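You operate a simulated robot arm through the tools that you are given. There is no shell and no other tool.

The job below is to be done with a simulated two-armed robot. You get a single attempt, and the scene is never put back.

TASK
Close up the measuring table: oil the magnet plate's middle, brown guard closed, table main switch off.
Fine: the purple rag, dabbed in the oil tin; put it back. A coat counts when it lies all over at full strength: go over it till it gets no stronger.

The check looks at the end state, three seconds after you hand in, the way a careful person would. Anything else that was tipped, shoved, dropped, spilled or broken makes it a failure.

THE ROBOT
Two 7-joint arms with two-finger parallel grippers on one trunk that stands fixed in place. Base frame: the origin is at the foot of the trunk, x ahead of it, y to its left, z up; the work surface is at about z = 790. Units: mm, rad, N and s.
The left shoulder is at [50, 209, 1321], the right one opposite. With the tool pointing down near the work surface each hand reaches from about 100 to 860 mm from the base axis, measured 20 degrees to its own side. Payload 4.4 kg a hand.
Tool frame (each hand has its own): the origin (TCP) lies between the finger pads and is the grasp point; the fingertips stand 23 mm ahead of it; z points along the fingers, y is the line along which they close. Largest opening 94 mm; finger width 38, thickness 10; the body of the gripper, 54 by 96 mm, starts 39 mm behind the TCP.
Orientation is that of the tool frame in the base frame, as a unit quaternion [w, x, y, z]. With the fingers straight down and closing along the base's y, the tool's x points along the base's -x, its y along +y and its z along -z.

THE INTERFACE
- The arms move only by the tool arm_command. It takes "left_deltas", "right_deltas" or both (then of equal length, played together; a hand with none holds still); each is a list of rows, each an object of numbers (a shift or turn left out is 0, a gripper value left out holds the last): "wx", "wy", "wz": the turn, a rotation vector about the tool's x, y, z in degrees; "x", "y", "z": the shift along the tool's x, y, z in mm; "hand": the closure, from 0 (fully open) to 1 (shut). In form: [{"wx": .., "wy": .., "wz": .., "x": .., "y": .., "z": .., "hand": ..}, ...]. A call has 1 to 20 rows; each row shifts and turns the commanded pose from where the row before left it, along the tool's axes as they then stand. A row lasts 0.2 s, in which the tool goes at most 50 mm and 0.15 rad; a call with a longer step from one row to the next is refused whole, and so is a gripper value outside its range. Where a pose cannot be reached the arm comes as near as it can. A force on the tool above 40 N (or 10 N above the force at the start of the call, whichever is more), or a blocked arm, ends the call early, and 0.2 s more pass. Each finger travels about 108 mm/s and halts on what it meets, pressing with about 33 N; the grip force reading is that of the motor and also rises with nothing between the fingers. The clock runs only during rows and for 0.2 s after the last one: add rows that do not move to give the fingers time. It gives the time, the measured TCP pose, the force on the tool (base axes), the opening and the grip force at its end, in the units of the frame above (readings bear some noise), with the torque about the TCP (base axes, N m) and any sound that the robot's microphone picked up.
- Cameras (640 x 400 px; columns grow to the right, rows downward): "scene" is now at [148.3, 33.4, 1488.9]; the picture's right is [0.38, -0.93, 0.00], its down [-0.54, -0.22, -0.82] and it looks along [0.75, 0.31, -0.58] (base axes); focal length 214 px, centre (320, 200). "left" rides on the left gripper at [87, -16, -74] in its tool frame; the picture's right is [0.18, 0.98, 0.00], its down [-0.58, 0.11, -0.81] and it looks along [-0.79, 0.15, 0.59] (tool axes); focal length 243 px, centre (320, 200). "right" rides on the right gripper at [86, 16, -74] in its tool frame; the picture's right is [-0.18, 0.98, 0.00], its down [-0.58, -0.11, -0.81] and it looks along [-0.79, -0.15, 0.59] (tool axes); focal length 243 px, centre (320, 200).
- snapshot(camera): a new picture of that camera. No time passes.
- raise_lower(by): slides the trunk up (or, below 0, down) by that many mm; the arms and the scene camera ride with it, the base frame stays. It gives what a move gives, with no picture.
- head_to(pan, tilt): turns the head with the scene camera to pan (to the left, within 1.396 rad either way) and tilt (down, from -0.506 to 1.204), counted from straight ahead of the robot. It gives what a move gives.
- point_at(camera, pixels): for up to 12 pixels [column, row] of the newest picture of that camera ("zoom" is the newest enlarged one), the place [x, y, z] in the base frame of the surface seen there, good to about 3 mm. No time passes.
- zoom(camera, box): a new picture of the part [left, top, right, bottom] of that camera's present view, enlarged. No time passes.
- hand_in(): hands the job in; it is judged then, once.

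Open the grippers and draw the arms clear of the work before you hand the job in, unless the task says otherwise.

The tools are called after "Request:" as name(argument=value, ...) on one line, values as JSON. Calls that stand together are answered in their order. arm_command: Moves the arms, as the interface text tells. Its arguments: {"type":"object","properties":{"left_deltas":{"type":"array","items":{"type":"object","properties":{"wx":{"type":"number"},"wy":{"type":"number"},"wz":{"type":"number"},"x":{"type":"number"},"y":{"type":"number"},"z":{"type":"number"},"hand":{"type":"number"}}}},"right_deltas":{"type":"array","items":{"type":"object","properties":{"wx":{"type":"number"},"wy":{"type":"number"},"wz":{"type":"number"},"x":{"type":"number"},"y":{"type":"number"},"z":{"type":"number"},"hand":{"type":"number"}}}}},"required":[]} The other tools are called the same way: raise_lower (by) moves the trunk up or down; head_to (pan, tilt) turns the head that bears the scene camera; snapshot (camera) takes a picture; point_at (camera, pixels) gives the place of the surface under pixels of a picture; zoom (camera, box) takes an enlarged picture of a part of a camera's view; hand_in () hands the job in.

At the start:

```text
time_s: 0.0
left_position: [390.1, 494.0, 1353.9]
left_tool_rot: [0.0, 0.0, 1.0, -0.001]
left_contact_force: [-0.2, 0.7, 0.4]
left_ft_torque: [-0.01, 0.02, 0.03]
left_opening: 93.9
left_gripper_force: 0.1
right_position: [427.0, 66.1, 1390.7]
right_tool_rot: [0.0, 0.0, 1.0, 0.0]
right_contact_force: [0.6, -0.3, -0.6]
right_ft_torque: [0.03, -0.01, -0.01]
right_opening: 93.7
right_gripper_force: 0.1
trunk travel left (down, up): [-400.0, 163.0]
head pan, tilt (commanded): [0.387, 0.618]
```

scene: 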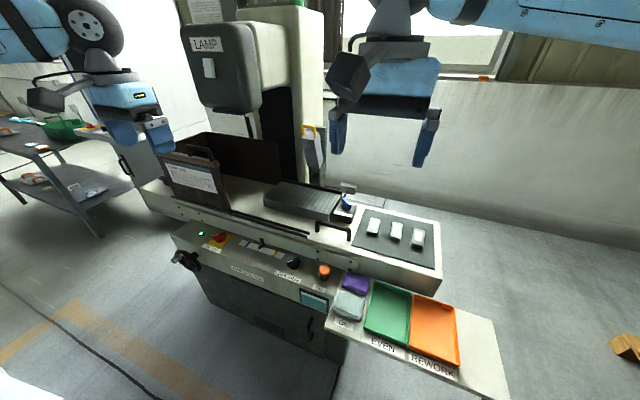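
right: 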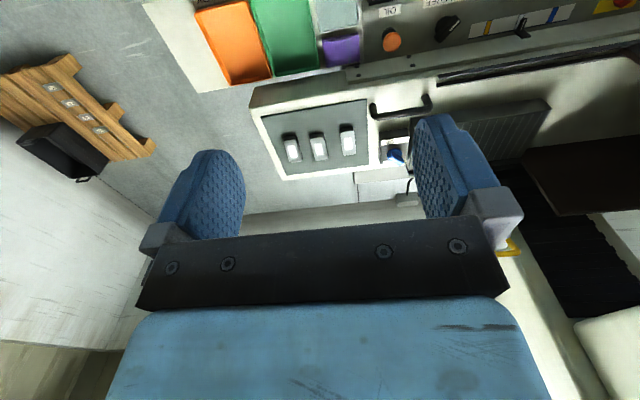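
left: 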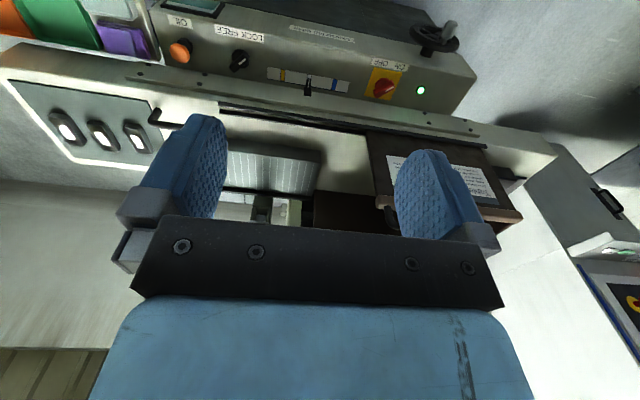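

The scene shows a bench with a lamp, brown guard (around 195,180), magnet plate (300,200), panel with red switch (218,238), purple rag (355,283), and an OIL label. I'll zoom in on several parts to read labels.

Request:
zoom(camera="scene", box=[160, 210, 360, 335])

Request:
zoom(camera="scene", box=[140, 120, 300, 220])

Request:
zoom(camera="scene", box=[260, 170, 452, 290])

Request:
zoom(camera="scene", box=[300, 260, 500, 385])

```text
3.20 times, centred on (260, 272) of scene
```

zoom: 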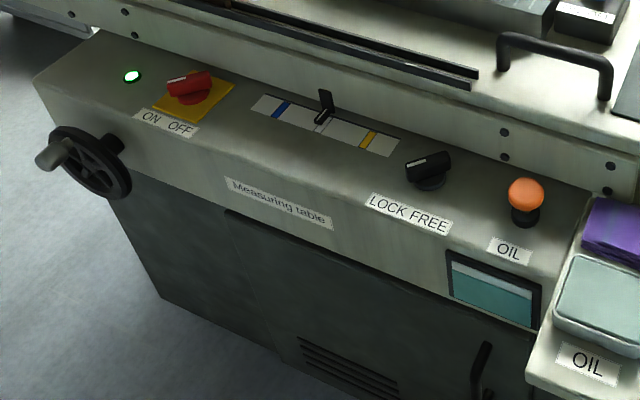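

```text
4.00 times, centred on (220, 170) of scene
```

zoom: 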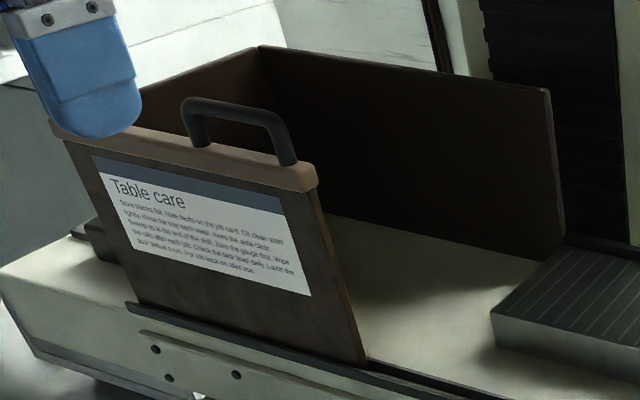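

```text
3.33 times, centred on (356, 230) of scene
```

zoom: 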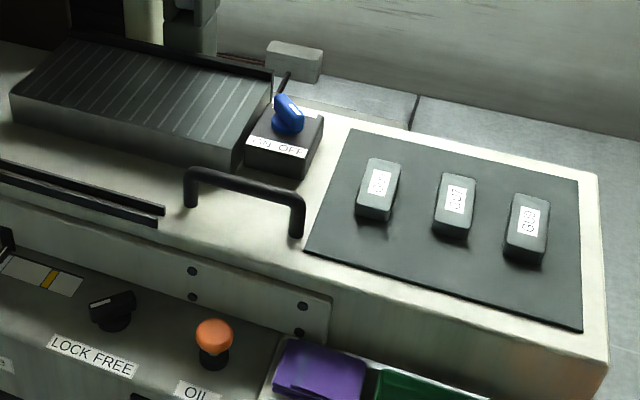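

```text
3.20 times, centred on (400, 322) of scene
```

zoom: 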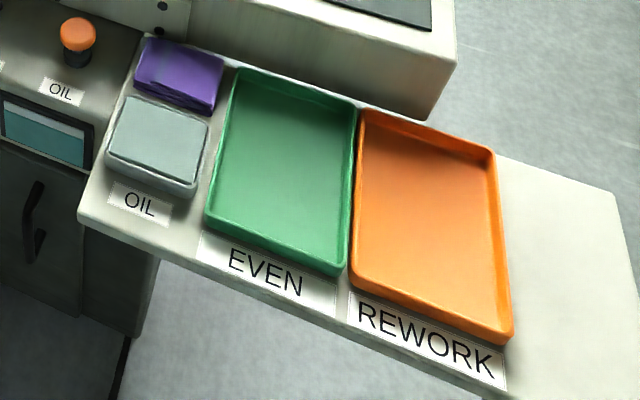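

I need coordinates of the key features; I'll query points from a fresh scene snapshot.

Request:
snapshot(camera="scene")

Request:
point_at(camera="scene", pixels=[[355, 283], [349, 305], [388, 312], [280, 190], [335, 197], [310, 205], [325, 215], [218, 238], [195, 180], [347, 203], [200, 155], [265, 215]])

Request:
zoom(camera="left", box=[340, 50, 540, 175])

Request:
zoom(camera="left", box=[150, 100, 390, 250])

```text
taken
```

scene: 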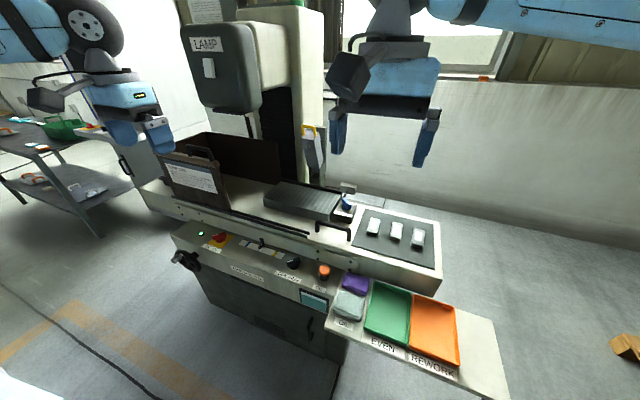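

```text
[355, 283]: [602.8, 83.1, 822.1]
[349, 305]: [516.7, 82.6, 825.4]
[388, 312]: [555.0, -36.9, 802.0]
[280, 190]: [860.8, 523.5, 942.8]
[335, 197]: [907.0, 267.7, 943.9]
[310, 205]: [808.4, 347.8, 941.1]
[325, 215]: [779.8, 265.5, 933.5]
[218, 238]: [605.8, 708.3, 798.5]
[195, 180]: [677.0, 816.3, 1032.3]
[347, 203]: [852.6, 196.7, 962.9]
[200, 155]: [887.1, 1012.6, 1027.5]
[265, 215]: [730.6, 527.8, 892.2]
```

```text
3.20 times, centred on (440, 112) of left
```

zoom: 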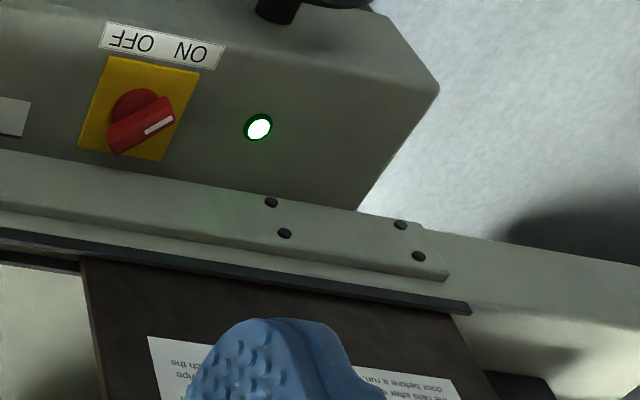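

```text
2.67 times, centred on (270, 175) of left
```

zoom: 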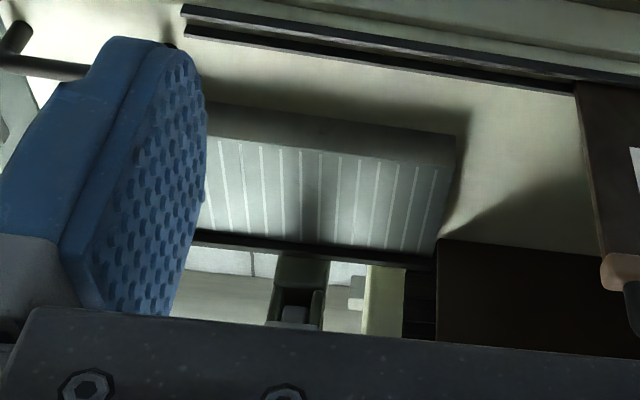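

Now I'll zoom tighter on the guard sign, the magnet plate, the oil tin and rag, and the LOCK/FREE knob.

Request:
zoom(camera="scene", box=[155, 145, 235, 195])

Request:
zoom(camera="scene", box=[255, 165, 365, 235])

Request:
zoom(camera="scene", box=[325, 265, 389, 335])

Request:
zoom(camera="scene", box=[180, 220, 350, 320])

Request:
zoom(camera="right", box=[320, 60, 560, 210])

```text
8.00 times, centred on (195, 170) of scene
```

zoom: 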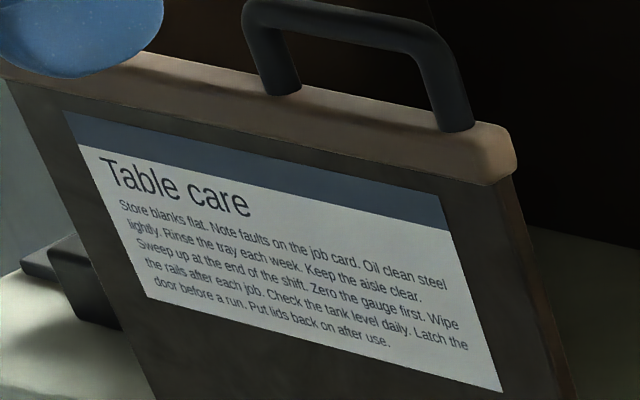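

```text
5.71 times, centred on (310, 200) of scene
```

zoom: 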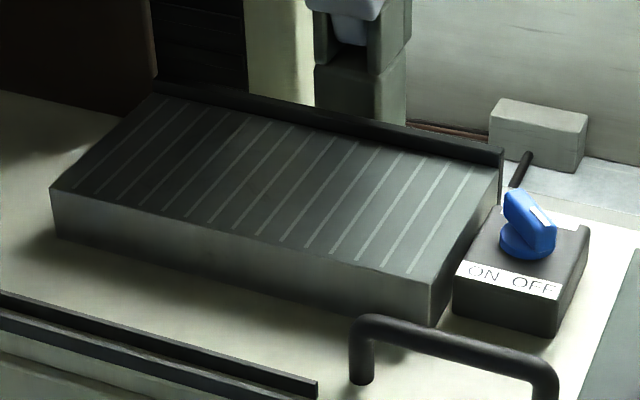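

```text
5.71 times, centred on (357, 300) of scene
```

zoom: 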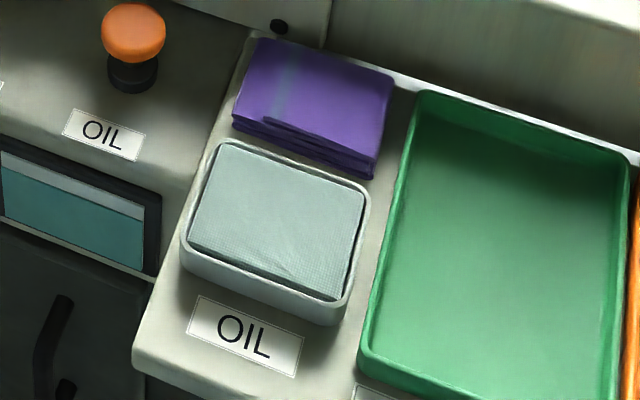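

```text
3.76 times, centred on (265, 270) of scene
```

zoom: 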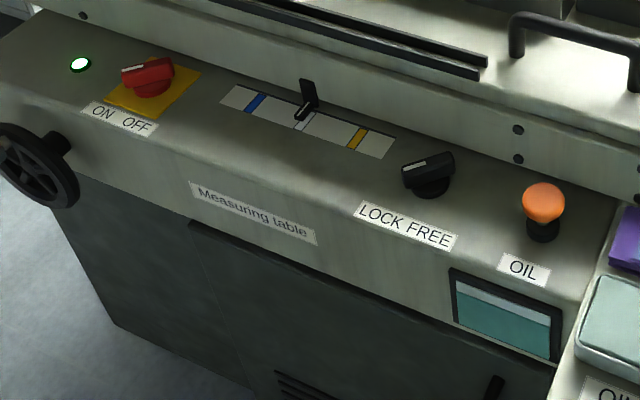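

```text
2.67 times, centred on (440, 135) of right
```

zoom: 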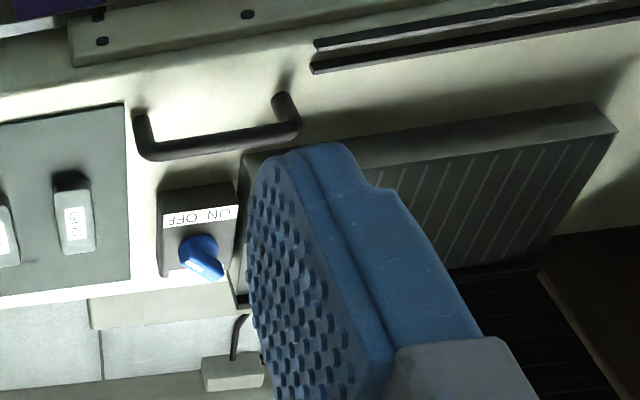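

Next I'll get precise coordinates of the magnet plate (corners, strips), from a fresh zoom of it.

Request:
zoom(camera="scene", box=[255, 165, 365, 235])

Request:
point_at(camera="zoom", pixels=[[52, 192], [430, 282], [158, 100], [495, 170], [280, 185], [260, 235], [300, 115], [350, 135], [310, 390], [360, 330], [545, 385], [530, 240]])

Request:
zoom(camera="scene", box=[140, 120, 300, 220])

Request:
point_at(camera="zoom", pixels=[[70, 145], [310, 175], [365, 360], [130, 300], [262, 55], [548, 95], [560, 250], [190, 105], [285, 130], [205, 145], [290, 162], [360, 240]])

```text
5.71 times, centred on (310, 200) of scene
```

zoom: 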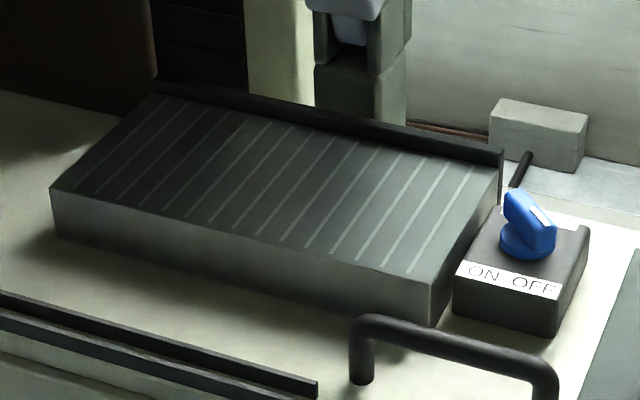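

```text
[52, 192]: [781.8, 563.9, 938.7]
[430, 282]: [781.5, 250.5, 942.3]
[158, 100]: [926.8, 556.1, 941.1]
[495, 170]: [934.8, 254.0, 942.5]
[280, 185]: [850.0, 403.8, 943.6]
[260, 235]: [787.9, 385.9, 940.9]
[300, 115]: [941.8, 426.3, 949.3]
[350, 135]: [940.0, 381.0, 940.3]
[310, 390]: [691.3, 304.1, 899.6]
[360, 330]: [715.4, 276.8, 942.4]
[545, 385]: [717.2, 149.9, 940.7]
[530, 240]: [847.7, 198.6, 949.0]
```

```text
4.00 times, centred on (220, 170) of scene
```

zoom: 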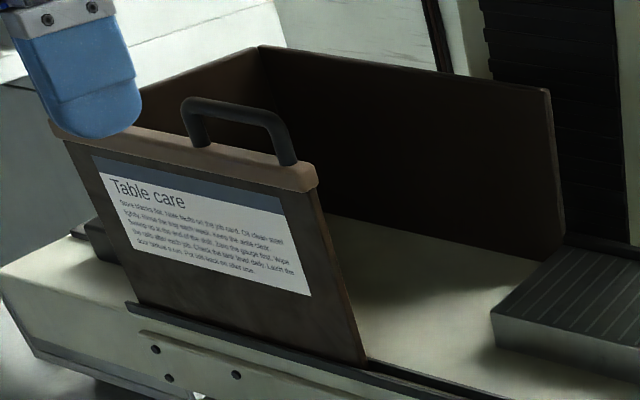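

```text
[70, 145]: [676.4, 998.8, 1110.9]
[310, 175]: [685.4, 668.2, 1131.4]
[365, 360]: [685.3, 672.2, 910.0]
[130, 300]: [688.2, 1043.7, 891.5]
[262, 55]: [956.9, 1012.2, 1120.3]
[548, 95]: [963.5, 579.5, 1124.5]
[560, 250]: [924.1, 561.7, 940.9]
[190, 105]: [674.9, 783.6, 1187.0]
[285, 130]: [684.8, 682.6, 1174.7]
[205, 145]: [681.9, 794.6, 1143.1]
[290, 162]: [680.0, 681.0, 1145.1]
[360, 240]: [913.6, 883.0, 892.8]
```

Plate top is x 782–937, y 250–564, z≈942; the guard panel sits at x≈685 with handle at z≈1187. Now I'll measure the control panel and the rag/tin area.

Request:
zoom(camera="scene", box=[180, 220, 260, 270])

Request:
point_at(camera="zoom", pixels=[[60, 200], [320, 200], [310, 130], [420, 125], [250, 180], [165, 95], [200, 100], [370, 190], [340, 120], [290, 90], [100, 60], [450, 230]])

Request:
zoom(camera="scene", box=[325, 265, 389, 335])

Request:
point_at(camera="zoom", pixels=[[250, 45], [390, 80], [235, 125], [370, 175], [310, 100], [230, 145], [365, 190], [190, 245], [345, 310], [275, 220], [400, 110], [330, 350]])

```text
8.00 times, centred on (220, 245) of scene
```

zoom: 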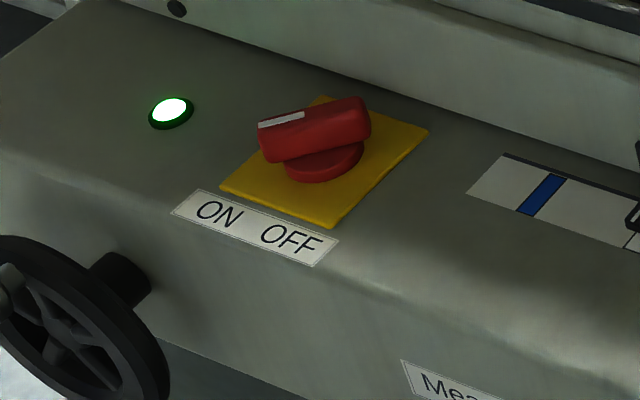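

```text
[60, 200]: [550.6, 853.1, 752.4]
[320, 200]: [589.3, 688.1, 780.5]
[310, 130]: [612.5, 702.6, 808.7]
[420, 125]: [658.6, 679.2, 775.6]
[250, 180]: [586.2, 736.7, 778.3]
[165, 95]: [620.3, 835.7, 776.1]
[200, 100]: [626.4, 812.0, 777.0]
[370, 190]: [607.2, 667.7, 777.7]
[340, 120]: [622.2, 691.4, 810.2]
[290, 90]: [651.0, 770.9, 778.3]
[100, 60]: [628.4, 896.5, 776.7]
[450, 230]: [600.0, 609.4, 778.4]
```

```text
5.71 times, centred on (357, 300) of scene
```

zoom: 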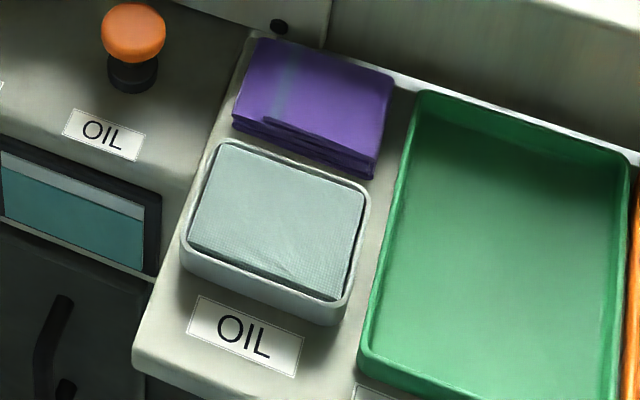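

```text
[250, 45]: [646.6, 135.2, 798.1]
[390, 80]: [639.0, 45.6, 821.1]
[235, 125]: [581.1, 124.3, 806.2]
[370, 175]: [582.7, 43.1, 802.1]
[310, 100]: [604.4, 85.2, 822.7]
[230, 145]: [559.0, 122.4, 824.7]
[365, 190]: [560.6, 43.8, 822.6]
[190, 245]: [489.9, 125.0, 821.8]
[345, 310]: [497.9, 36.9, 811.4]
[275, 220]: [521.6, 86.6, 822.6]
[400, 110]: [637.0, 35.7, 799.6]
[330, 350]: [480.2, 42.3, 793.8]
```

The panel is flat at z≈778 with the red knob top at z≈810 near (617, 700); rag spans x 582–645, y 43–128, z 798–822. I'll zoom harder onto the magnet plate centre to look for any marked zone, and check the knobs.

Request:
zoom(camera="scene", box=[280, 180, 328, 210])

Request:
zoom(camera="scene", box=[262, 178, 342, 228])

Request:
zoom(camera="scene", box=[240, 225, 340, 288])

Request:
zoom(camera="scene", box=[280, 200, 380, 262])

```text
13.33 times, centred on (304, 195) of scene
```

zoom: 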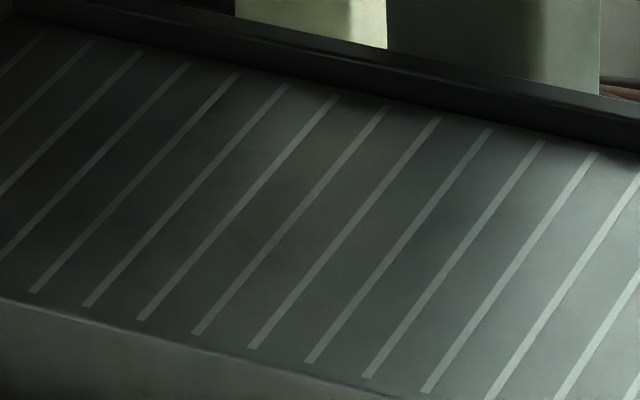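

```text
8.00 times, centred on (302, 203) of scene
```

zoom: 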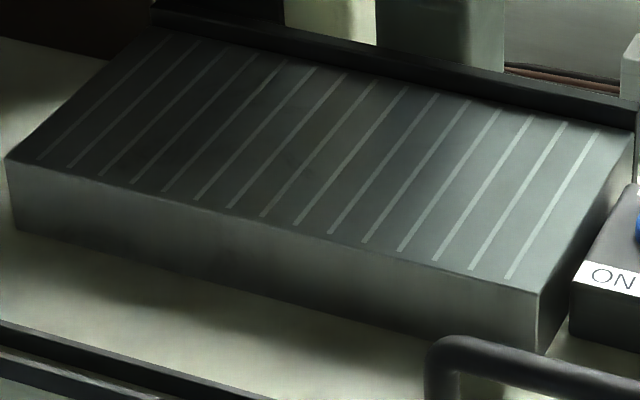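

```text
6.35 times, centred on (290, 256) of scene
```

zoom: 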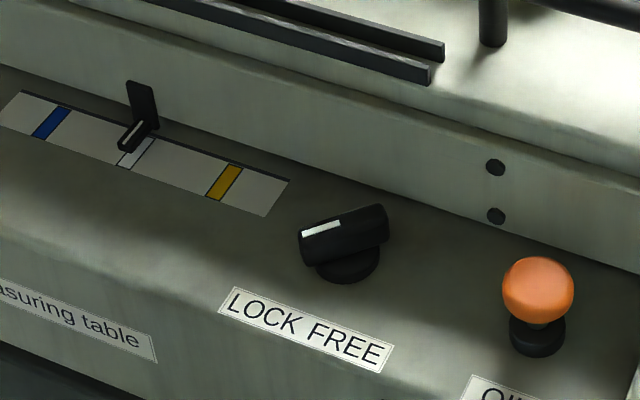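

```text
6.40 times, centred on (330, 231) of scene
```

zoom: 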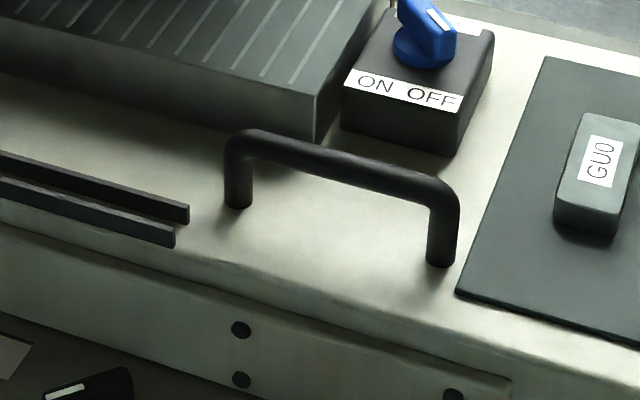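

The red knob's white end points at ON and the black knob's at LOCK. I'll measure overhead obstacles (lamp box, column, hanging items) before moving arms near the plate.

Request:
point_at(camera="scene", pixels=[[215, 60], [225, 112], [255, 105], [262, 60], [290, 100], [310, 130], [318, 150], [345, 190], [190, 40], [185, 25], [300, 50], [240, 80]])

Request:
zoom(camera="scene", box=[180, 0, 370, 200])

```text
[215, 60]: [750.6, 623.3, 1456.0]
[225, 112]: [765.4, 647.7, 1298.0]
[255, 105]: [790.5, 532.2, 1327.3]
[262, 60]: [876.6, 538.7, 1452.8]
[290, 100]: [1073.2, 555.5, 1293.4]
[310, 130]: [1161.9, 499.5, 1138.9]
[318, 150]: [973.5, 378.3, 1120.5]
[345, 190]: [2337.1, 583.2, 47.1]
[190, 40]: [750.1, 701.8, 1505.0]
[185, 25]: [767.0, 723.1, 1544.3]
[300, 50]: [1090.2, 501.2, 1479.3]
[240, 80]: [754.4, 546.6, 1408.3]
```

```text
2.00 times, centred on (275, 100) of scene
```

zoom: 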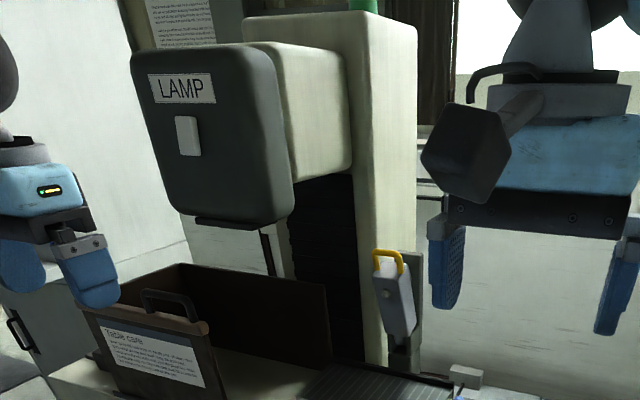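

The lamp box hangs over x>750, y>530 with bottom at z≈1298, so the plate middle (858, 407) is free from above. First I move the right arm aside to its own side so the left arm can work near the rag.

Request:
arm_command(right_deltas=[{"y": -30}, {"y": -45}, {"y": -45}, {"y": -45}, {"y": -45}, {"y": -45}, {"y": -45}, {"y": -30}])

Request:
raise_lower(by=-200)

Request:
snapshot(camera="scene")

Request:
snapshot(camera="left")

```text
time_s: 1.8
left_position: [389.6, 492.1, 1353.6]
left_tool_rot: [0.001, 0.0, 1.0, 0.0]
left_contact_force: [0.8, 0.0, -0.2]
left_ft_torque: [0.0, -0.02, 0.02]
left_opening: 94.2
left_gripper_force: 0.0
right_position: [426.9, -266.2, 1390.3]
right_tool_rot: [-0.001, 0.0, 1.0, 0.0]
right_contact_force: [0.1, 0.1, 0.2]
right_ft_torque: [0.0, -0.02, -0.01]
right_opening: 94.1
right_gripper_force: 0.1
trunk travel left (down, up): [-400.0, 163.0]
head pan, tilt (commanded): [0.387, 0.618]
```

```text
time_s: 4.0
left_position: [389.2, 493.4, 1154.4]
left_tool_rot: [0.001, 0.0, 1.0, 0.001]
left_contact_force: [0.5, 0.1, -0.4]
left_ft_torque: [-0.01, 0.02, 0.04]
left_opening: 93.9
left_gripper_force: 0.1
right_position: [428.8, -266.1, 1191.1]
right_tool_rot: [-0.001, 0.001, 1.0, 0.0]
right_contact_force: [0.2, -0.2, 0.8]
right_ft_torque: [-0.01, -0.01, 0.02]
right_opening: 93.9
right_gripper_force: 0.0
trunk travel left (down, up): [-200.0, 363.0]
head pan, tilt (commanded): [0.387, 0.618]
```

```text
taken
```

scene: 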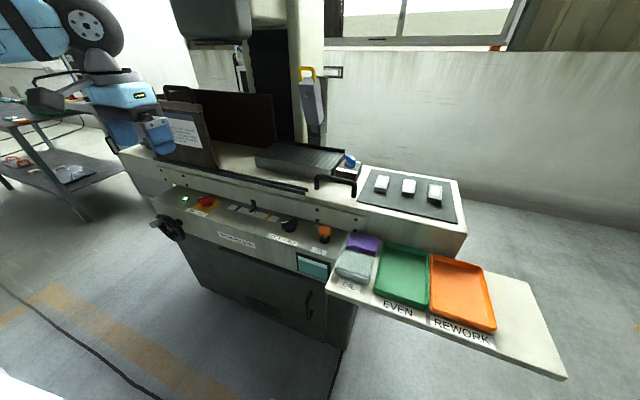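

```text
taken
```

left: 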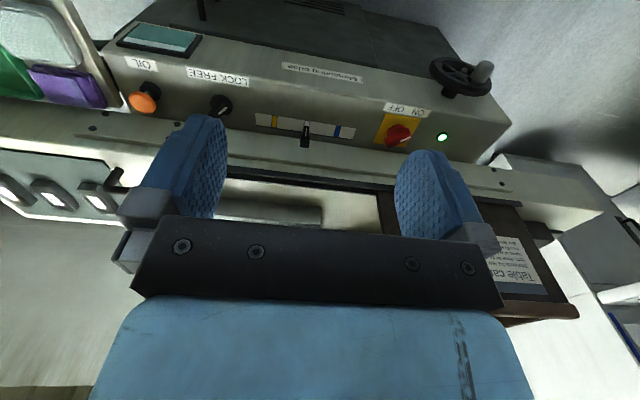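

Trunk is down 200 mm. Now I'll zoom the scene view on the rag/tin region (around 360,255) to measure clearances behind the rag and beside the tray.

Request:
zoom(camera="scene", box=[325, 220, 405, 290])

Request:
point_at(camera="zoom", pixels=[[180, 95], [310, 130], [300, 175], [180, 140], [240, 110], [320, 80], [180, 60], [370, 130], [120, 190], [290, 210], [200, 230], [160, 85]])

```text
5.71 times, centred on (365, 255) of scene
```

zoom: 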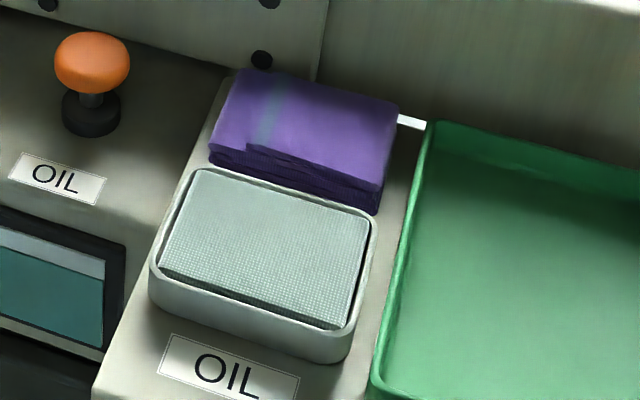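

```text
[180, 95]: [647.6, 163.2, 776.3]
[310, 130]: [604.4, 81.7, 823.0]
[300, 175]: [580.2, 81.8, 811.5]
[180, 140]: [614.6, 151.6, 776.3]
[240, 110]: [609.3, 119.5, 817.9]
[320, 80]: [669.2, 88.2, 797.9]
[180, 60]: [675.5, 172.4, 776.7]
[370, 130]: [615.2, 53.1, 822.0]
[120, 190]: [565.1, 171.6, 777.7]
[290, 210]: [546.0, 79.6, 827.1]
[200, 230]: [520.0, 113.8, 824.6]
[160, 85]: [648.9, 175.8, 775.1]
```

I'll pin down the rag's corners and the top-back edge in this zoom, plus the apron and tray rim.

Request:
point_at(camera="zoom", pixels=[[240, 76], [394, 106], [214, 146], [380, 190], [378, 208], [212, 162], [245, 150], [360, 185], [330, 88], [315, 70], [432, 125], [410, 205]])

Request:
zoom(camera="scene", box=[345, 228, 385, 258])

```text
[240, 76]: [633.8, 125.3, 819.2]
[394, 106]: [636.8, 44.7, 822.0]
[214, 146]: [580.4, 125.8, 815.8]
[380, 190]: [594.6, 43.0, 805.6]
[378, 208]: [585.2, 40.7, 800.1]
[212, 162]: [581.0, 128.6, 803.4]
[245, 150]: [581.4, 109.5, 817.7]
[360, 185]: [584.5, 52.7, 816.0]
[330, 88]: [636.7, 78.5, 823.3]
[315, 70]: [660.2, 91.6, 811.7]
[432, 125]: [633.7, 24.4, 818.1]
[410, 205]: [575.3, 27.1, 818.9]
```

```text
13.33 times, centred on (365, 243) of scene
```

zoom: 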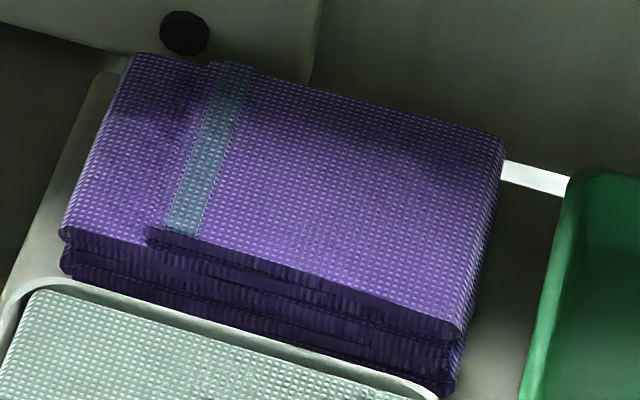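

Rag is 58 mm (x 580–638) by 86 mm (y 42–128); the tin's back rim is at x≈561 and the apron at x≈662, so I'll grip along x with a partly closed hand. First I move the left hand above the rag and yaw it 90°.

Request:
arm_command(left_deltas=[{"x": -18.3, "y": -34, "z": 12.5}, {"x": -18.3, "y": -34, "z": 12.5}, {"x": -18.3, "y": -34, "z": 12.5}, {"x": -18.3, "y": -34, "z": 12.5}, {"x": -18.3, "y": -34, "z": 12.5}, {"x": -18.3, "y": -34, "z": 12.5}, {"x": -18.3, "y": -34, "z": 12.5}, {"x": -18.3, "y": -34, "z": 12.5}, {"x": -18.3, "y": -34, "z": 12.5}, {"x": -18.3, "y": -34, "z": 12.5}, {"x": -18.3, "y": -34, "z": 12.5}, {"x": -18.3, "y": -34, "z": 12.5}])

Request:
arm_command(left_deltas=[{"wz": 8.2, "hand": 0.28}, {"wz": 8.2}, {"wz": 8.2}, {"wz": 8.2}, {"wz": 8.2}, {"wz": 8.2}, {"wz": 8.2}, {"wz": 8.2}, {"wz": 8.2}, {"wz": 8.2}, {"wz": 8.0}, {}])

Request:
snapshot(camera="scene")

Request:
snapshot(camera="left")

```text
time_s: 6.6
left_position: [571.9, 152.7, 1028.9]
left_tool_rot: [0.0, -0.001, 1.0, 0.0]
left_contact_force: [0.2, 0.6, 0.2]
left_ft_torque: [-0.02, -0.01, -0.01]
left_opening: 94.0
left_gripper_force: 0.1
left hand out of reach, approached as far as the arm can: row 11, 12
right_position: [428.7, -264.3, 1190.7]
right_tool_rot: [0.0, 0.002, 1.0, 0.0]
right_contact_force: [0.2, 0.0, -0.3]
right_ft_torque: [-0.02, 0.01, -0.01]
right_opening: 94.2
right_gripper_force: 0.1
trunk travel left (down, up): [-200.0, 363.0]
head pan, tilt (commanded): [0.387, 0.618]
```

```text
time_s: 9.2
left_position: [571.4, 153.3, 1026.8]
left_tool_rot: [0.0, 0.708, 0.707, 0.0]
left_contact_force: [0.7, -0.3, -0.5]
left_ft_torque: [0.03, -0.01, 0.03]
left_opening: 67.6
left_gripper_force: 0.0
right_position: [427.5, -264.3, 1191.1]
right_tool_rot: [0.001, 0.0, 1.0, 0.0]
right_contact_force: [-0.5, 0.0, 0.3]
right_ft_torque: [0.03, -0.04, 0.02]
right_opening: 94.0
right_gripper_force: 0.1
trunk travel left (down, up): [-200.0, 363.0]
head pan, tilt (commanded): [0.387, 0.618]
```

```text
taken
```

scene: 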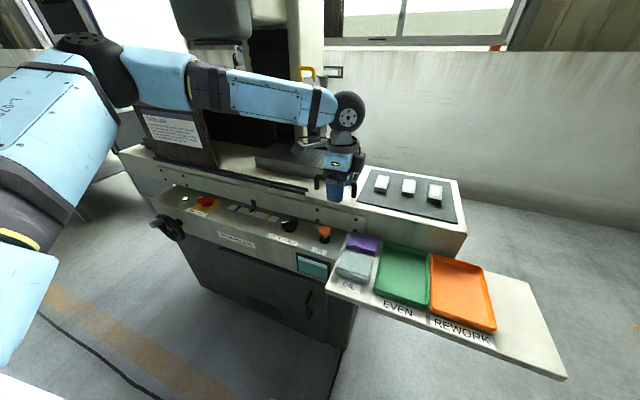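

```text
taken
```

left: 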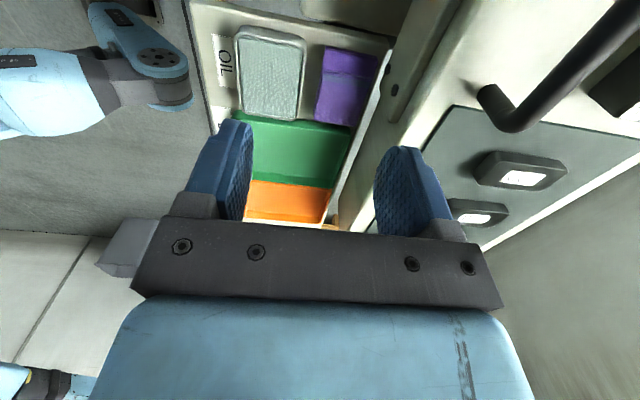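

The hand stopped at (571, 153) as its near-limit, then yawed fully; the left view shows the rag (345,85) and tin (270,75). I'll try stepping on toward the rag from this new yaw.

Request:
arm_command(left_deltas=[{"x": -17, "y": 9.4}, {"x": -17, "y": 9.4}, {"x": -17, "y": 9.4}, {"x": -17, "y": 9.4}, {}])

```text
time_s: 10.4
left_position: [573.0, 153.0, 1027.8]
left_tool_rot: [0.0, 0.708, 0.706, 0.0]
left_contact_force: [1.0, 0.2, 0.6]
left_ft_torque: [0.01, 0.04, -0.02]
left_opening: 67.6
left_gripper_force: 0.1
left hand out of reach, approached as far as the arm can: row 1, 2, 3, 4
right_position: [429.4, -264.6, 1190.6]
right_tool_rot: [0.0, 0.0, 1.0, 0.0]
right_contact_force: [0.4, 0.3, 1.0]
right_ft_torque: [0.02, 0.02, 0.0]
right_opening: 93.8
right_gripper_force: 0.0
trunk travel left (down, up): [-200.0, 363.0]
head pan, tilt (commanded): [0.387, 0.618]
```

The left arm is at a joint limit in this posture with the trunk low. I'll raise the trunk 200 mm again and try to approach the rag from above.

Request:
raise_lower(by=200)

Request:
arm_command(left_deltas=[{"x": -17, "y": 9.4, "z": 30}, {"x": -17, "y": 9.4, "z": 30}, {"x": -17, "y": 9.4, "z": 30}, {"x": -17, "y": 9.4, "z": 30}, {}])

Request:
snapshot(camera="scene")

```text
time_s: 12.5
left_position: [571.5, 153.1, 1225.1]
left_tool_rot: [0.0, 0.707, 0.707, 0.001]
left_contact_force: [-0.5, 0.6, 0.1]
left_ft_torque: [-0.01, -0.04, 0.02]
left_opening: 67.4
left_gripper_force: 0.0
right_position: [427.9, -264.2, 1389.5]
right_tool_rot: [0.0, 0.001, 1.0, 0.0]
right_contact_force: [0.5, -0.6, 0.0]
right_ft_torque: [-0.01, 0.01, 0.0]
right_opening: 94.0
right_gripper_force: 0.1
trunk travel left (down, up): [-400.0, 163.0]
head pan, tilt (commanded): [0.387, 0.618]
```

```text
time_s: 13.7
left_position: [560.9, 175.8, 1140.4]
left_tool_rot: [0.0, 0.707, 0.707, 0.0]
left_contact_force: [0.1, 0.2, 0.2]
left_ft_torque: [0.03, -0.01, 0.0]
left_opening: 67.8
left_gripper_force: 0.0
left hand out of reach, approached as far as the arm can: row 1, 2, 3, 4
right_position: [426.5, -264.9, 1390.7]
right_tool_rot: [0.001, 0.001, 1.0, 0.0]
right_contact_force: [0.1, -0.1, -1.2]
right_ft_torque: [0.02, 0.04, 0.0]
right_opening: 94.1
right_gripper_force: 0.0
trunk travel left (down, up): [-400.0, 163.0]
head pan, tilt (commanded): [0.387, 0.618]
```

```text
taken
```

scene: 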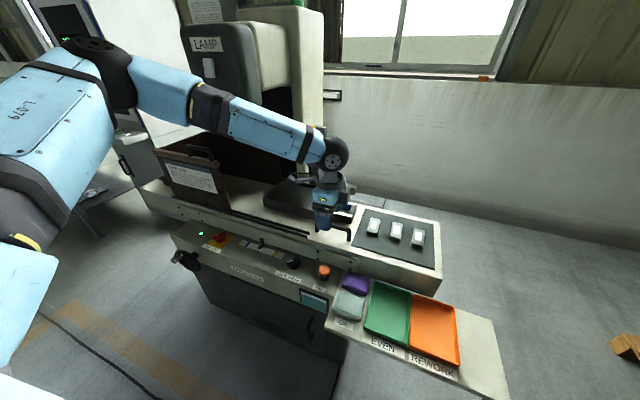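

I'll check where the elbow is in space, to understand the posture limiting the arm.

Request:
point_at(camera="scene", pixels=[[40, 110], [85, 45], [110, 75], [160, 85], [210, 105], [270, 125], [335, 155], [325, 190], [30, 220], [20, 290]])

```text
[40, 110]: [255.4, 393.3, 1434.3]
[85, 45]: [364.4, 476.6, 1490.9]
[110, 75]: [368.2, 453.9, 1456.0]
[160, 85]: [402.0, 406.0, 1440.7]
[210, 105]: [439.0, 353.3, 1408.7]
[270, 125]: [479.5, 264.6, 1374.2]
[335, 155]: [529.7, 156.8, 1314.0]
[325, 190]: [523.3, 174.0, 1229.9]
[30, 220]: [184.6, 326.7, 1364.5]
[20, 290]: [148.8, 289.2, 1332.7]
```

The elbow sits far out-left, so a shoulder/elbow limit stops inward motion. I'll test tilting the hand (fingers leaning toward −y, keeping the closing line along x), which lets the TCP reach farther inward.

Request:
arm_command(left_deltas=[{"wy": -8.4}, {"wy": -8.4}, {"wy": -8.4}, {}])

Request:
arm_command(left_deltas=[{"x": -27.2, "z": 12.7}, {"x": -27.2, "z": 12.7}, {"x": -27.2, "z": 12.7}, {}])

```text
time_s: 14.7
left_position: [559.5, 174.9, 1140.1]
left_tool_rot: [0.156, 0.69, 0.69, -0.154]
left_contact_force: [0.1, -0.6, -0.2]
left_ft_torque: [-0.02, 0.04, 0.01]
left_opening: 67.7
left_gripper_force: 0.1
right_position: [428.2, -264.1, 1390.7]
right_tool_rot: [0.001, 0.0, 1.0, -0.001]
right_contact_force: [-0.2, -0.5, -0.5]
right_ft_torque: [0.02, 0.05, 0.0]
right_opening: 94.0
right_gripper_force: 0.0
trunk travel left (down, up): [-400.0, 163.0]
head pan, tilt (commanded): [0.387, 0.618]
```

```text
time_s: 15.7
left_position: [549.1, 103.6, 1149.3]
left_tool_rot: [0.154, 0.69, 0.69, -0.154]
left_contact_force: [0.0, 0.2, -1.1]
left_ft_torque: [0.0, 0.01, -0.02]
left_opening: 67.5
left_gripper_force: 0.0
left hand out of reach, approached as far as the arm can: row 3
right_position: [428.0, -265.0, 1390.4]
right_tool_rot: [-0.001, 0.0, 1.0, 0.0]
right_contact_force: [0.3, 0.1, -1.1]
right_ft_torque: [-0.02, 0.0, -0.02]
right_opening: 94.2
right_gripper_force: 0.1
trunk travel left (down, up): [-400.0, 163.0]
head pan, tilt (commanded): [0.387, 0.618]
```

The limit follows the wrist position. I'll test whether extending the arm forward (+x) from here lets it then come inward with a straighter elbow.

Request:
arm_command(left_deltas=[{"y": 35}, {"y": 35}, {"y": 35}, {"y": 35}, {"y": 35}, {}])

Request:
snapshot(camera="scene")

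```text
time_s: 17.1
left_position: [665.6, 175.2, 1185.5]
left_tool_rot: [0.155, 0.69, 0.69, -0.154]
left_contact_force: [0.5, 0.2, 0.2]
left_ft_torque: [0.01, 0.01, 0.01]
left_opening: 67.5
left_gripper_force: 0.0
left hand out of reach, approached as far as the arm can: row 1, 2, 3, 4, 5
right_position: [428.5, -264.0, 1390.1]
right_tool_rot: [0.0, 0.0, 1.0, 0.0]
right_contact_force: [0.9, -0.3, 0.3]
right_ft_torque: [0.0, 0.0, -0.01]
right_opening: 94.1
right_gripper_force: 0.0
trunk travel left (down, up): [-400.0, 163.0]
head pan, tilt (commanded): [0.387, 0.618]
```

```text
taken
```

scene: 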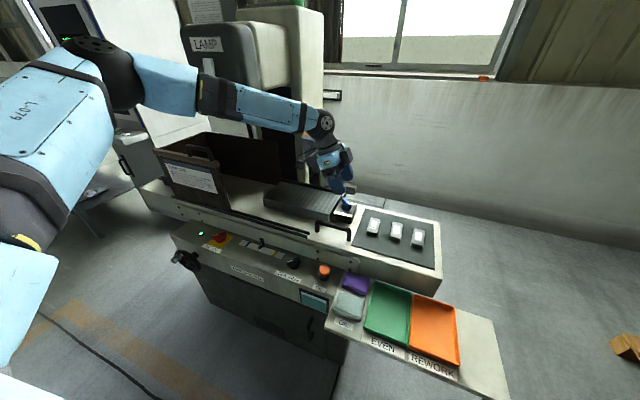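

The elbow hasn't moved at all, so the solver is stuck in an elbow-high posture. I'll undo the tilt, back out to y≈300, descend well below the shoulder to bring the elbow down, and then approach inward.

Request:
arm_command(left_deltas=[{"wy": 8.4}, {"wy": 8.4}, {"wy": 8.3}, {"x": 40, "y": -30}, {"x": 40, "y": -30}, {"x": 40, "y": -30}, {}])

Request:
arm_command(left_deltas=[{"z": 40}, {"z": 40}, {"z": 40}, {"z": 40}, {"z": 40}, {}])

Request:
snapshot(camera="scene")

```text
time_s: 18.7
left_position: [548.5, 326.4, 1194.2]
left_tool_rot: [0.0, 0.707, 0.707, 0.0]
left_contact_force: [0.5, 0.3, -0.2]
left_ft_torque: [0.05, 0.03, 0.01]
left_opening: 67.8
left_gripper_force: 0.1
left hand out of reach, approached as far as the arm can: row 1, 2, 3
right_position: [428.9, -265.5, 1388.8]
right_tool_rot: [0.0, 0.0, 1.0, 0.001]
right_contact_force: [-0.2, -0.2, 0.0]
right_ft_torque: [0.01, 0.01, 0.0]
right_opening: 93.8
right_gripper_force: 0.0
trunk travel left (down, up): [-400.0, 163.0]
head pan, tilt (commanded): [0.387, 0.618]
```

```text
time_s: 20.1
left_position: [548.1, 325.0, 996.7]
left_tool_rot: [0.0, 0.708, 0.706, 0.0]
left_contact_force: [0.3, -0.3, -0.3]
left_ft_torque: [0.02, 0.0, -0.02]
left_opening: 67.7
left_gripper_force: 0.1
right_position: [427.6, -265.8, 1390.7]
right_tool_rot: [0.0, 0.001, 1.0, 0.0]
right_contact_force: [0.4, 0.5, -0.6]
right_ft_torque: [-0.01, 0.04, 0.02]
right_opening: 94.0
right_gripper_force: 0.1
trunk travel left (down, up): [-400.0, 163.0]
head pan, tilt (commanded): [0.387, 0.618]
```

```text
taken
```

scene: 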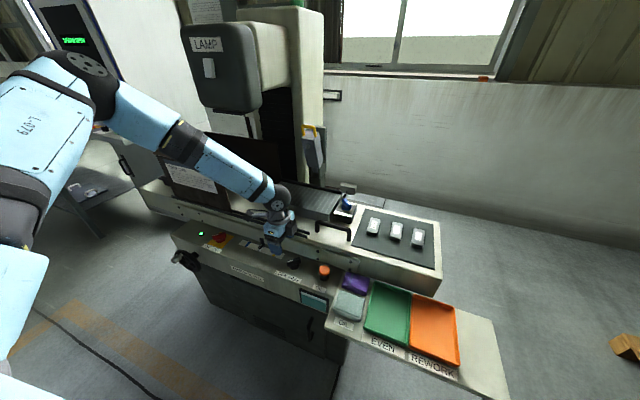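

The arm descended freely to (548, 325, 997). Now I'll step inward along −y toward the rag at this height.

Request:
arm_command(left_deltas=[{"x": -35, "y": 8}, {"x": -35, "y": 8}, {"x": -35, "y": 8}, {"x": -35, "y": 8}, {"x": -35, "y": 8}, {"x": -35, "y": 8}, {}])

Request:
snapshot(camera="scene")

```text
time_s: 21.7
left_position: [542.4, 201.9, 1076.5]
left_tool_rot: [0.001, 0.707, 0.707, 0.0]
left_contact_force: [0.7, 0.1, -0.2]
left_ft_torque: [-0.01, -0.02, -0.01]
left_opening: 67.7
left_gripper_force: 0.1
left hand out of reach, approached as far as the arm can: row 2, 3, 4, 5, 6
right_position: [428.0, -264.3, 1390.3]
right_tool_rot: [0.001, 0.001, 1.0, 0.0]
right_contact_force: [0.2, -0.1, 0.2]
right_ft_torque: [-0.03, -0.01, 0.01]
right_opening: 94.0
right_gripper_force: 0.0
trunk travel left (down, up): [-400.0, 163.0]
head pan, tilt (commanded): [0.387, 0.618]
```

```text
taken
```

scene: 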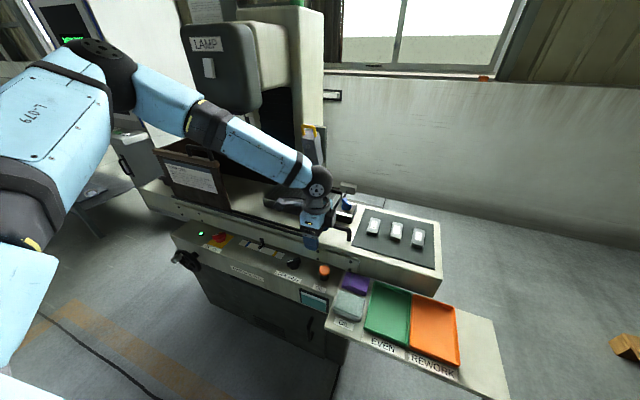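

The wrist stays on a sphere about a stuck elbow, so some shoulder joint is saturated. I'll turn the head to see the right arm's posture (which started across the centre), to learn how the shoulder can bend.

Request:
head_to(pan=-0.6, tilt=0.3)

Request:
snapshot(camera="scene")

Request:
head_to(pan=1.0, tilt=0.3)

Request:
snapshot(camera="scene")

```text
time_s: 23.0
left_position: [539.1, 202.6, 1076.2]
left_tool_rot: [0.001, 0.707, 0.707, 0.0]
left_contact_force: [-0.1, -0.3, 0.7]
left_ft_torque: [-0.02, -0.01, -0.01]
left_opening: 67.7
left_gripper_force: 0.1
right_position: [427.9, -263.9, 1389.8]
right_tool_rot: [0.0, 0.0, 1.0, 0.001]
right_contact_force: [-0.4, 0.0, -0.4]
right_ft_torque: [-0.02, 0.03, -0.02]
right_opening: 94.1
right_gripper_force: 0.0
trunk travel left (down, up): [-400.0, 163.0]
head pan, tilt (commanded): [-0.6, 0.3]
```

```text
taken
```

scene: 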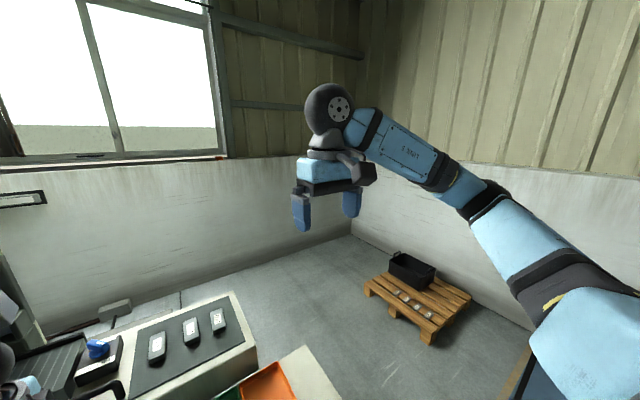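

```text
time_s: 24.7
left_position: [541.0, 202.9, 1077.4]
left_tool_rot: [0.001, 0.707, 0.708, 0.0]
left_contact_force: [-1.3, -0.4, 0.3]
left_ft_torque: [0.01, -0.01, 0.0]
left_opening: 68.1
left_gripper_force: 0.0
right_position: [427.6, -265.4, 1390.8]
right_tool_rot: [0.0, -0.001, 1.0, 0.0]
right_contact_force: [-0.4, -0.5, -0.4]
right_ft_torque: [-0.04, 0.01, -0.01]
right_opening: 94.0
right_gripper_force: 0.0
trunk travel left (down, up): [-400.0, 163.0]
head pan, tilt (commanded): [1.0, 0.3]
```

```text
taken
```

scene: 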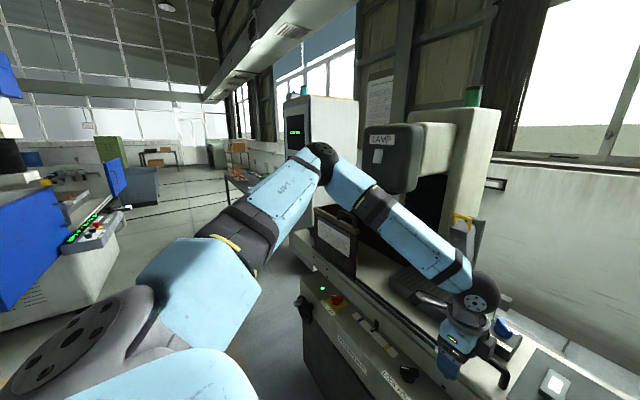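

I'll measure points along the left arm in this view to understand the actual link geometry.

Request:
point_at(camera="scene", pixels=[[70, 340], [200, 270], [235, 230], [285, 190], [318, 160], [350, 185], [375, 215], [420, 255], [482, 298], [465, 330], [150, 330], [240, 265]])

Request:
head_to(pan=-0.6, tilt=0.3)

Request:
point_at(camera="scene", pixels=[[600, 340], [560, 290], [510, 230], [475, 200], [440, 175], [400, 150], [365, 130], [340, 110], [325, 175], [550, 280]])

```text
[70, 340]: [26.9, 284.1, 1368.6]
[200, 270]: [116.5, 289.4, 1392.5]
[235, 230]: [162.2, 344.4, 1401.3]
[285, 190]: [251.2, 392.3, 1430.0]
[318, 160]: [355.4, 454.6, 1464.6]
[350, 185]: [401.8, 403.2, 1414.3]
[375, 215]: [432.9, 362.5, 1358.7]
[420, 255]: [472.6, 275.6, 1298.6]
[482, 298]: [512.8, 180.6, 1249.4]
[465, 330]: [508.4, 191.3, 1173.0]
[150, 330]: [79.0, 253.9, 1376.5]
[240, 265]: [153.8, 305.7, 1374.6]
```

```text
time_s: 26.3
left_position: [541.0, 203.4, 1076.4]
left_tool_rot: [0.002, 0.707, 0.707, -0.001]
left_contact_force: [-0.8, 0.2, -0.3]
left_ft_torque: [0.05, 0.0, -0.04]
left_opening: 67.9
left_gripper_force: 0.0
right_position: [428.1, -264.4, 1391.7]
right_tool_rot: [0.0, 0.001, 1.0, 0.0]
right_contact_force: [-0.5, -0.5, 0.6]
right_ft_torque: [-0.01, -0.02, 0.01]
right_opening: 94.0
right_gripper_force: 0.0
trunk travel left (down, up): [-400.0, 163.0]
head pan, tilt (commanded): [-0.6, 0.3]
```

```text
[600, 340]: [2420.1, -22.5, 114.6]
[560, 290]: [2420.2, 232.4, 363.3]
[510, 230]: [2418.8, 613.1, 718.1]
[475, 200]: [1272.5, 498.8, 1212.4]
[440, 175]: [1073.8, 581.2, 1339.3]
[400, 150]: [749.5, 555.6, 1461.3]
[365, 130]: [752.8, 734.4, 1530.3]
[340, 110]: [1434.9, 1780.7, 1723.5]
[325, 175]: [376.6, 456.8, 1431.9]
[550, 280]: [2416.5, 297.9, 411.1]
```

The last query used the older picture; I'll take a new one facing right and then measure the right arm.

Request:
snapshot(camera="scene")

Request:
point_at(camera="scene", pixels=[[600, 340], [560, 290], [510, 230], [475, 200], [440, 175], [400, 150], [365, 130], [340, 110], [325, 175], [550, 280]])

```text
taken
```

scene: 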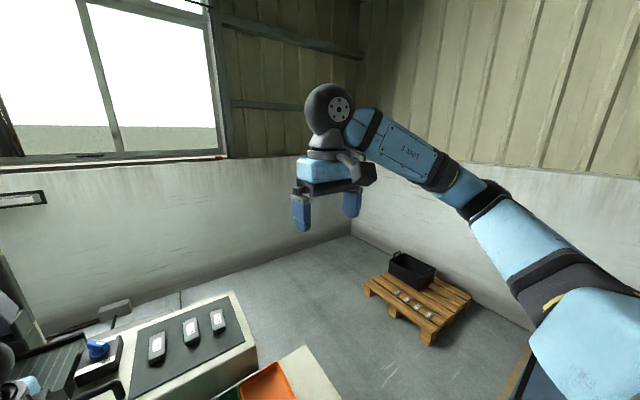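

```text
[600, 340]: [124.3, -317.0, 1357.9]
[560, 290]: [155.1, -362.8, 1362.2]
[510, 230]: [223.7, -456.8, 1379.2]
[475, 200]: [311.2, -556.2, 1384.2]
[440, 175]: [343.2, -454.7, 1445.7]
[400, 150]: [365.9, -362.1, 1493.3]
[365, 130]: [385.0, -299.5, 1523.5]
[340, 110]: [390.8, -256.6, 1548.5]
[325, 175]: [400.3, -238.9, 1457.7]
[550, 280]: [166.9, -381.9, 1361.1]
```

Both elbows sit far outside. I'll try a different route: pull the left hand back toward the body (x≈400), go inward there, and then extend forward toward the rag.

Request:
head_to(pan=0.387, tilt=0.618)

Request:
arm_command(left_deltas=[{"y": -40}, {"y": -40}, {"y": -40}, {"y": -30}, {}])

Request:
arm_command(left_deltas=[{"x": -35}, {"x": -35}, {"x": -35}, {"x": -35}, {}])

Request:
snapshot(camera="scene")

```text
time_s: 27.6
left_position: [541.9, 202.2, 1076.7]
left_tool_rot: [0.002, 0.707, 0.707, 0.0]
left_contact_force: [-0.2, -0.5, -0.3]
left_ft_torque: [-0.01, 0.02, -0.02]
left_opening: 67.8
left_gripper_force: 0.2
right_position: [428.6, -264.5, 1390.9]
right_tool_rot: [0.0, 0.0, 1.0, 0.0]
right_contact_force: [0.5, 0.5, 0.2]
right_ft_torque: [-0.01, 0.03, 0.0]
right_opening: 94.2
right_gripper_force: 0.0
trunk travel left (down, up): [-400.0, 163.0]
head pan, tilt (commanded): [0.387, 0.618]
```

```text
time_s: 28.8
left_position: [391.4, 202.0, 1076.9]
left_tool_rot: [0.001, 0.707, 0.707, -0.001]
left_contact_force: [0.9, 0.4, 0.8]
left_ft_torque: [0.0, 0.01, 0.03]
left_opening: 68.0
left_gripper_force: 0.0
right_position: [428.5, -264.5, 1391.0]
right_tool_rot: [0.0, 0.0, 1.0, 0.0]
right_contact_force: [0.6, -0.4, 0.1]
right_ft_torque: [-0.01, 0.0, 0.01]
right_opening: 93.7
right_gripper_force: 0.0
trunk travel left (down, up): [-400.0, 163.0]
head pan, tilt (commanded): [0.387, 0.618]
```

```text
time_s: 30.0
left_position: [389.7, 145.3, 1108.7]
left_tool_rot: [0.001, 0.707, 0.707, 0.0]
left_contact_force: [-0.2, 0.4, 0.0]
left_ft_torque: [0.0, 0.02, -0.04]
left_opening: 67.4
left_gripper_force: 0.0
left hand out of reach, approached as far as the arm can: row 2, 3, 4
right_position: [427.9, -264.6, 1389.6]
right_tool_rot: [0.0, 0.0, 1.0, 0.0]
right_contact_force: [0.4, 0.2, -0.3]
right_ft_torque: [-0.01, 0.01, -0.02]
right_opening: 93.9
right_gripper_force: 0.1
trunk travel left (down, up): [-400.0, 163.0]
head pan, tilt (commanded): [0.387, 0.618]
```

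```text
taken
```

scene: 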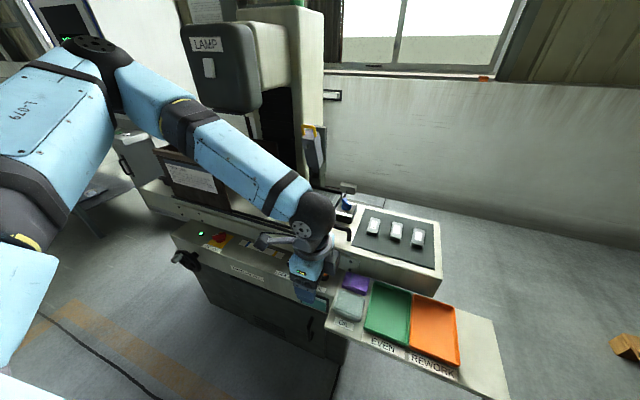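

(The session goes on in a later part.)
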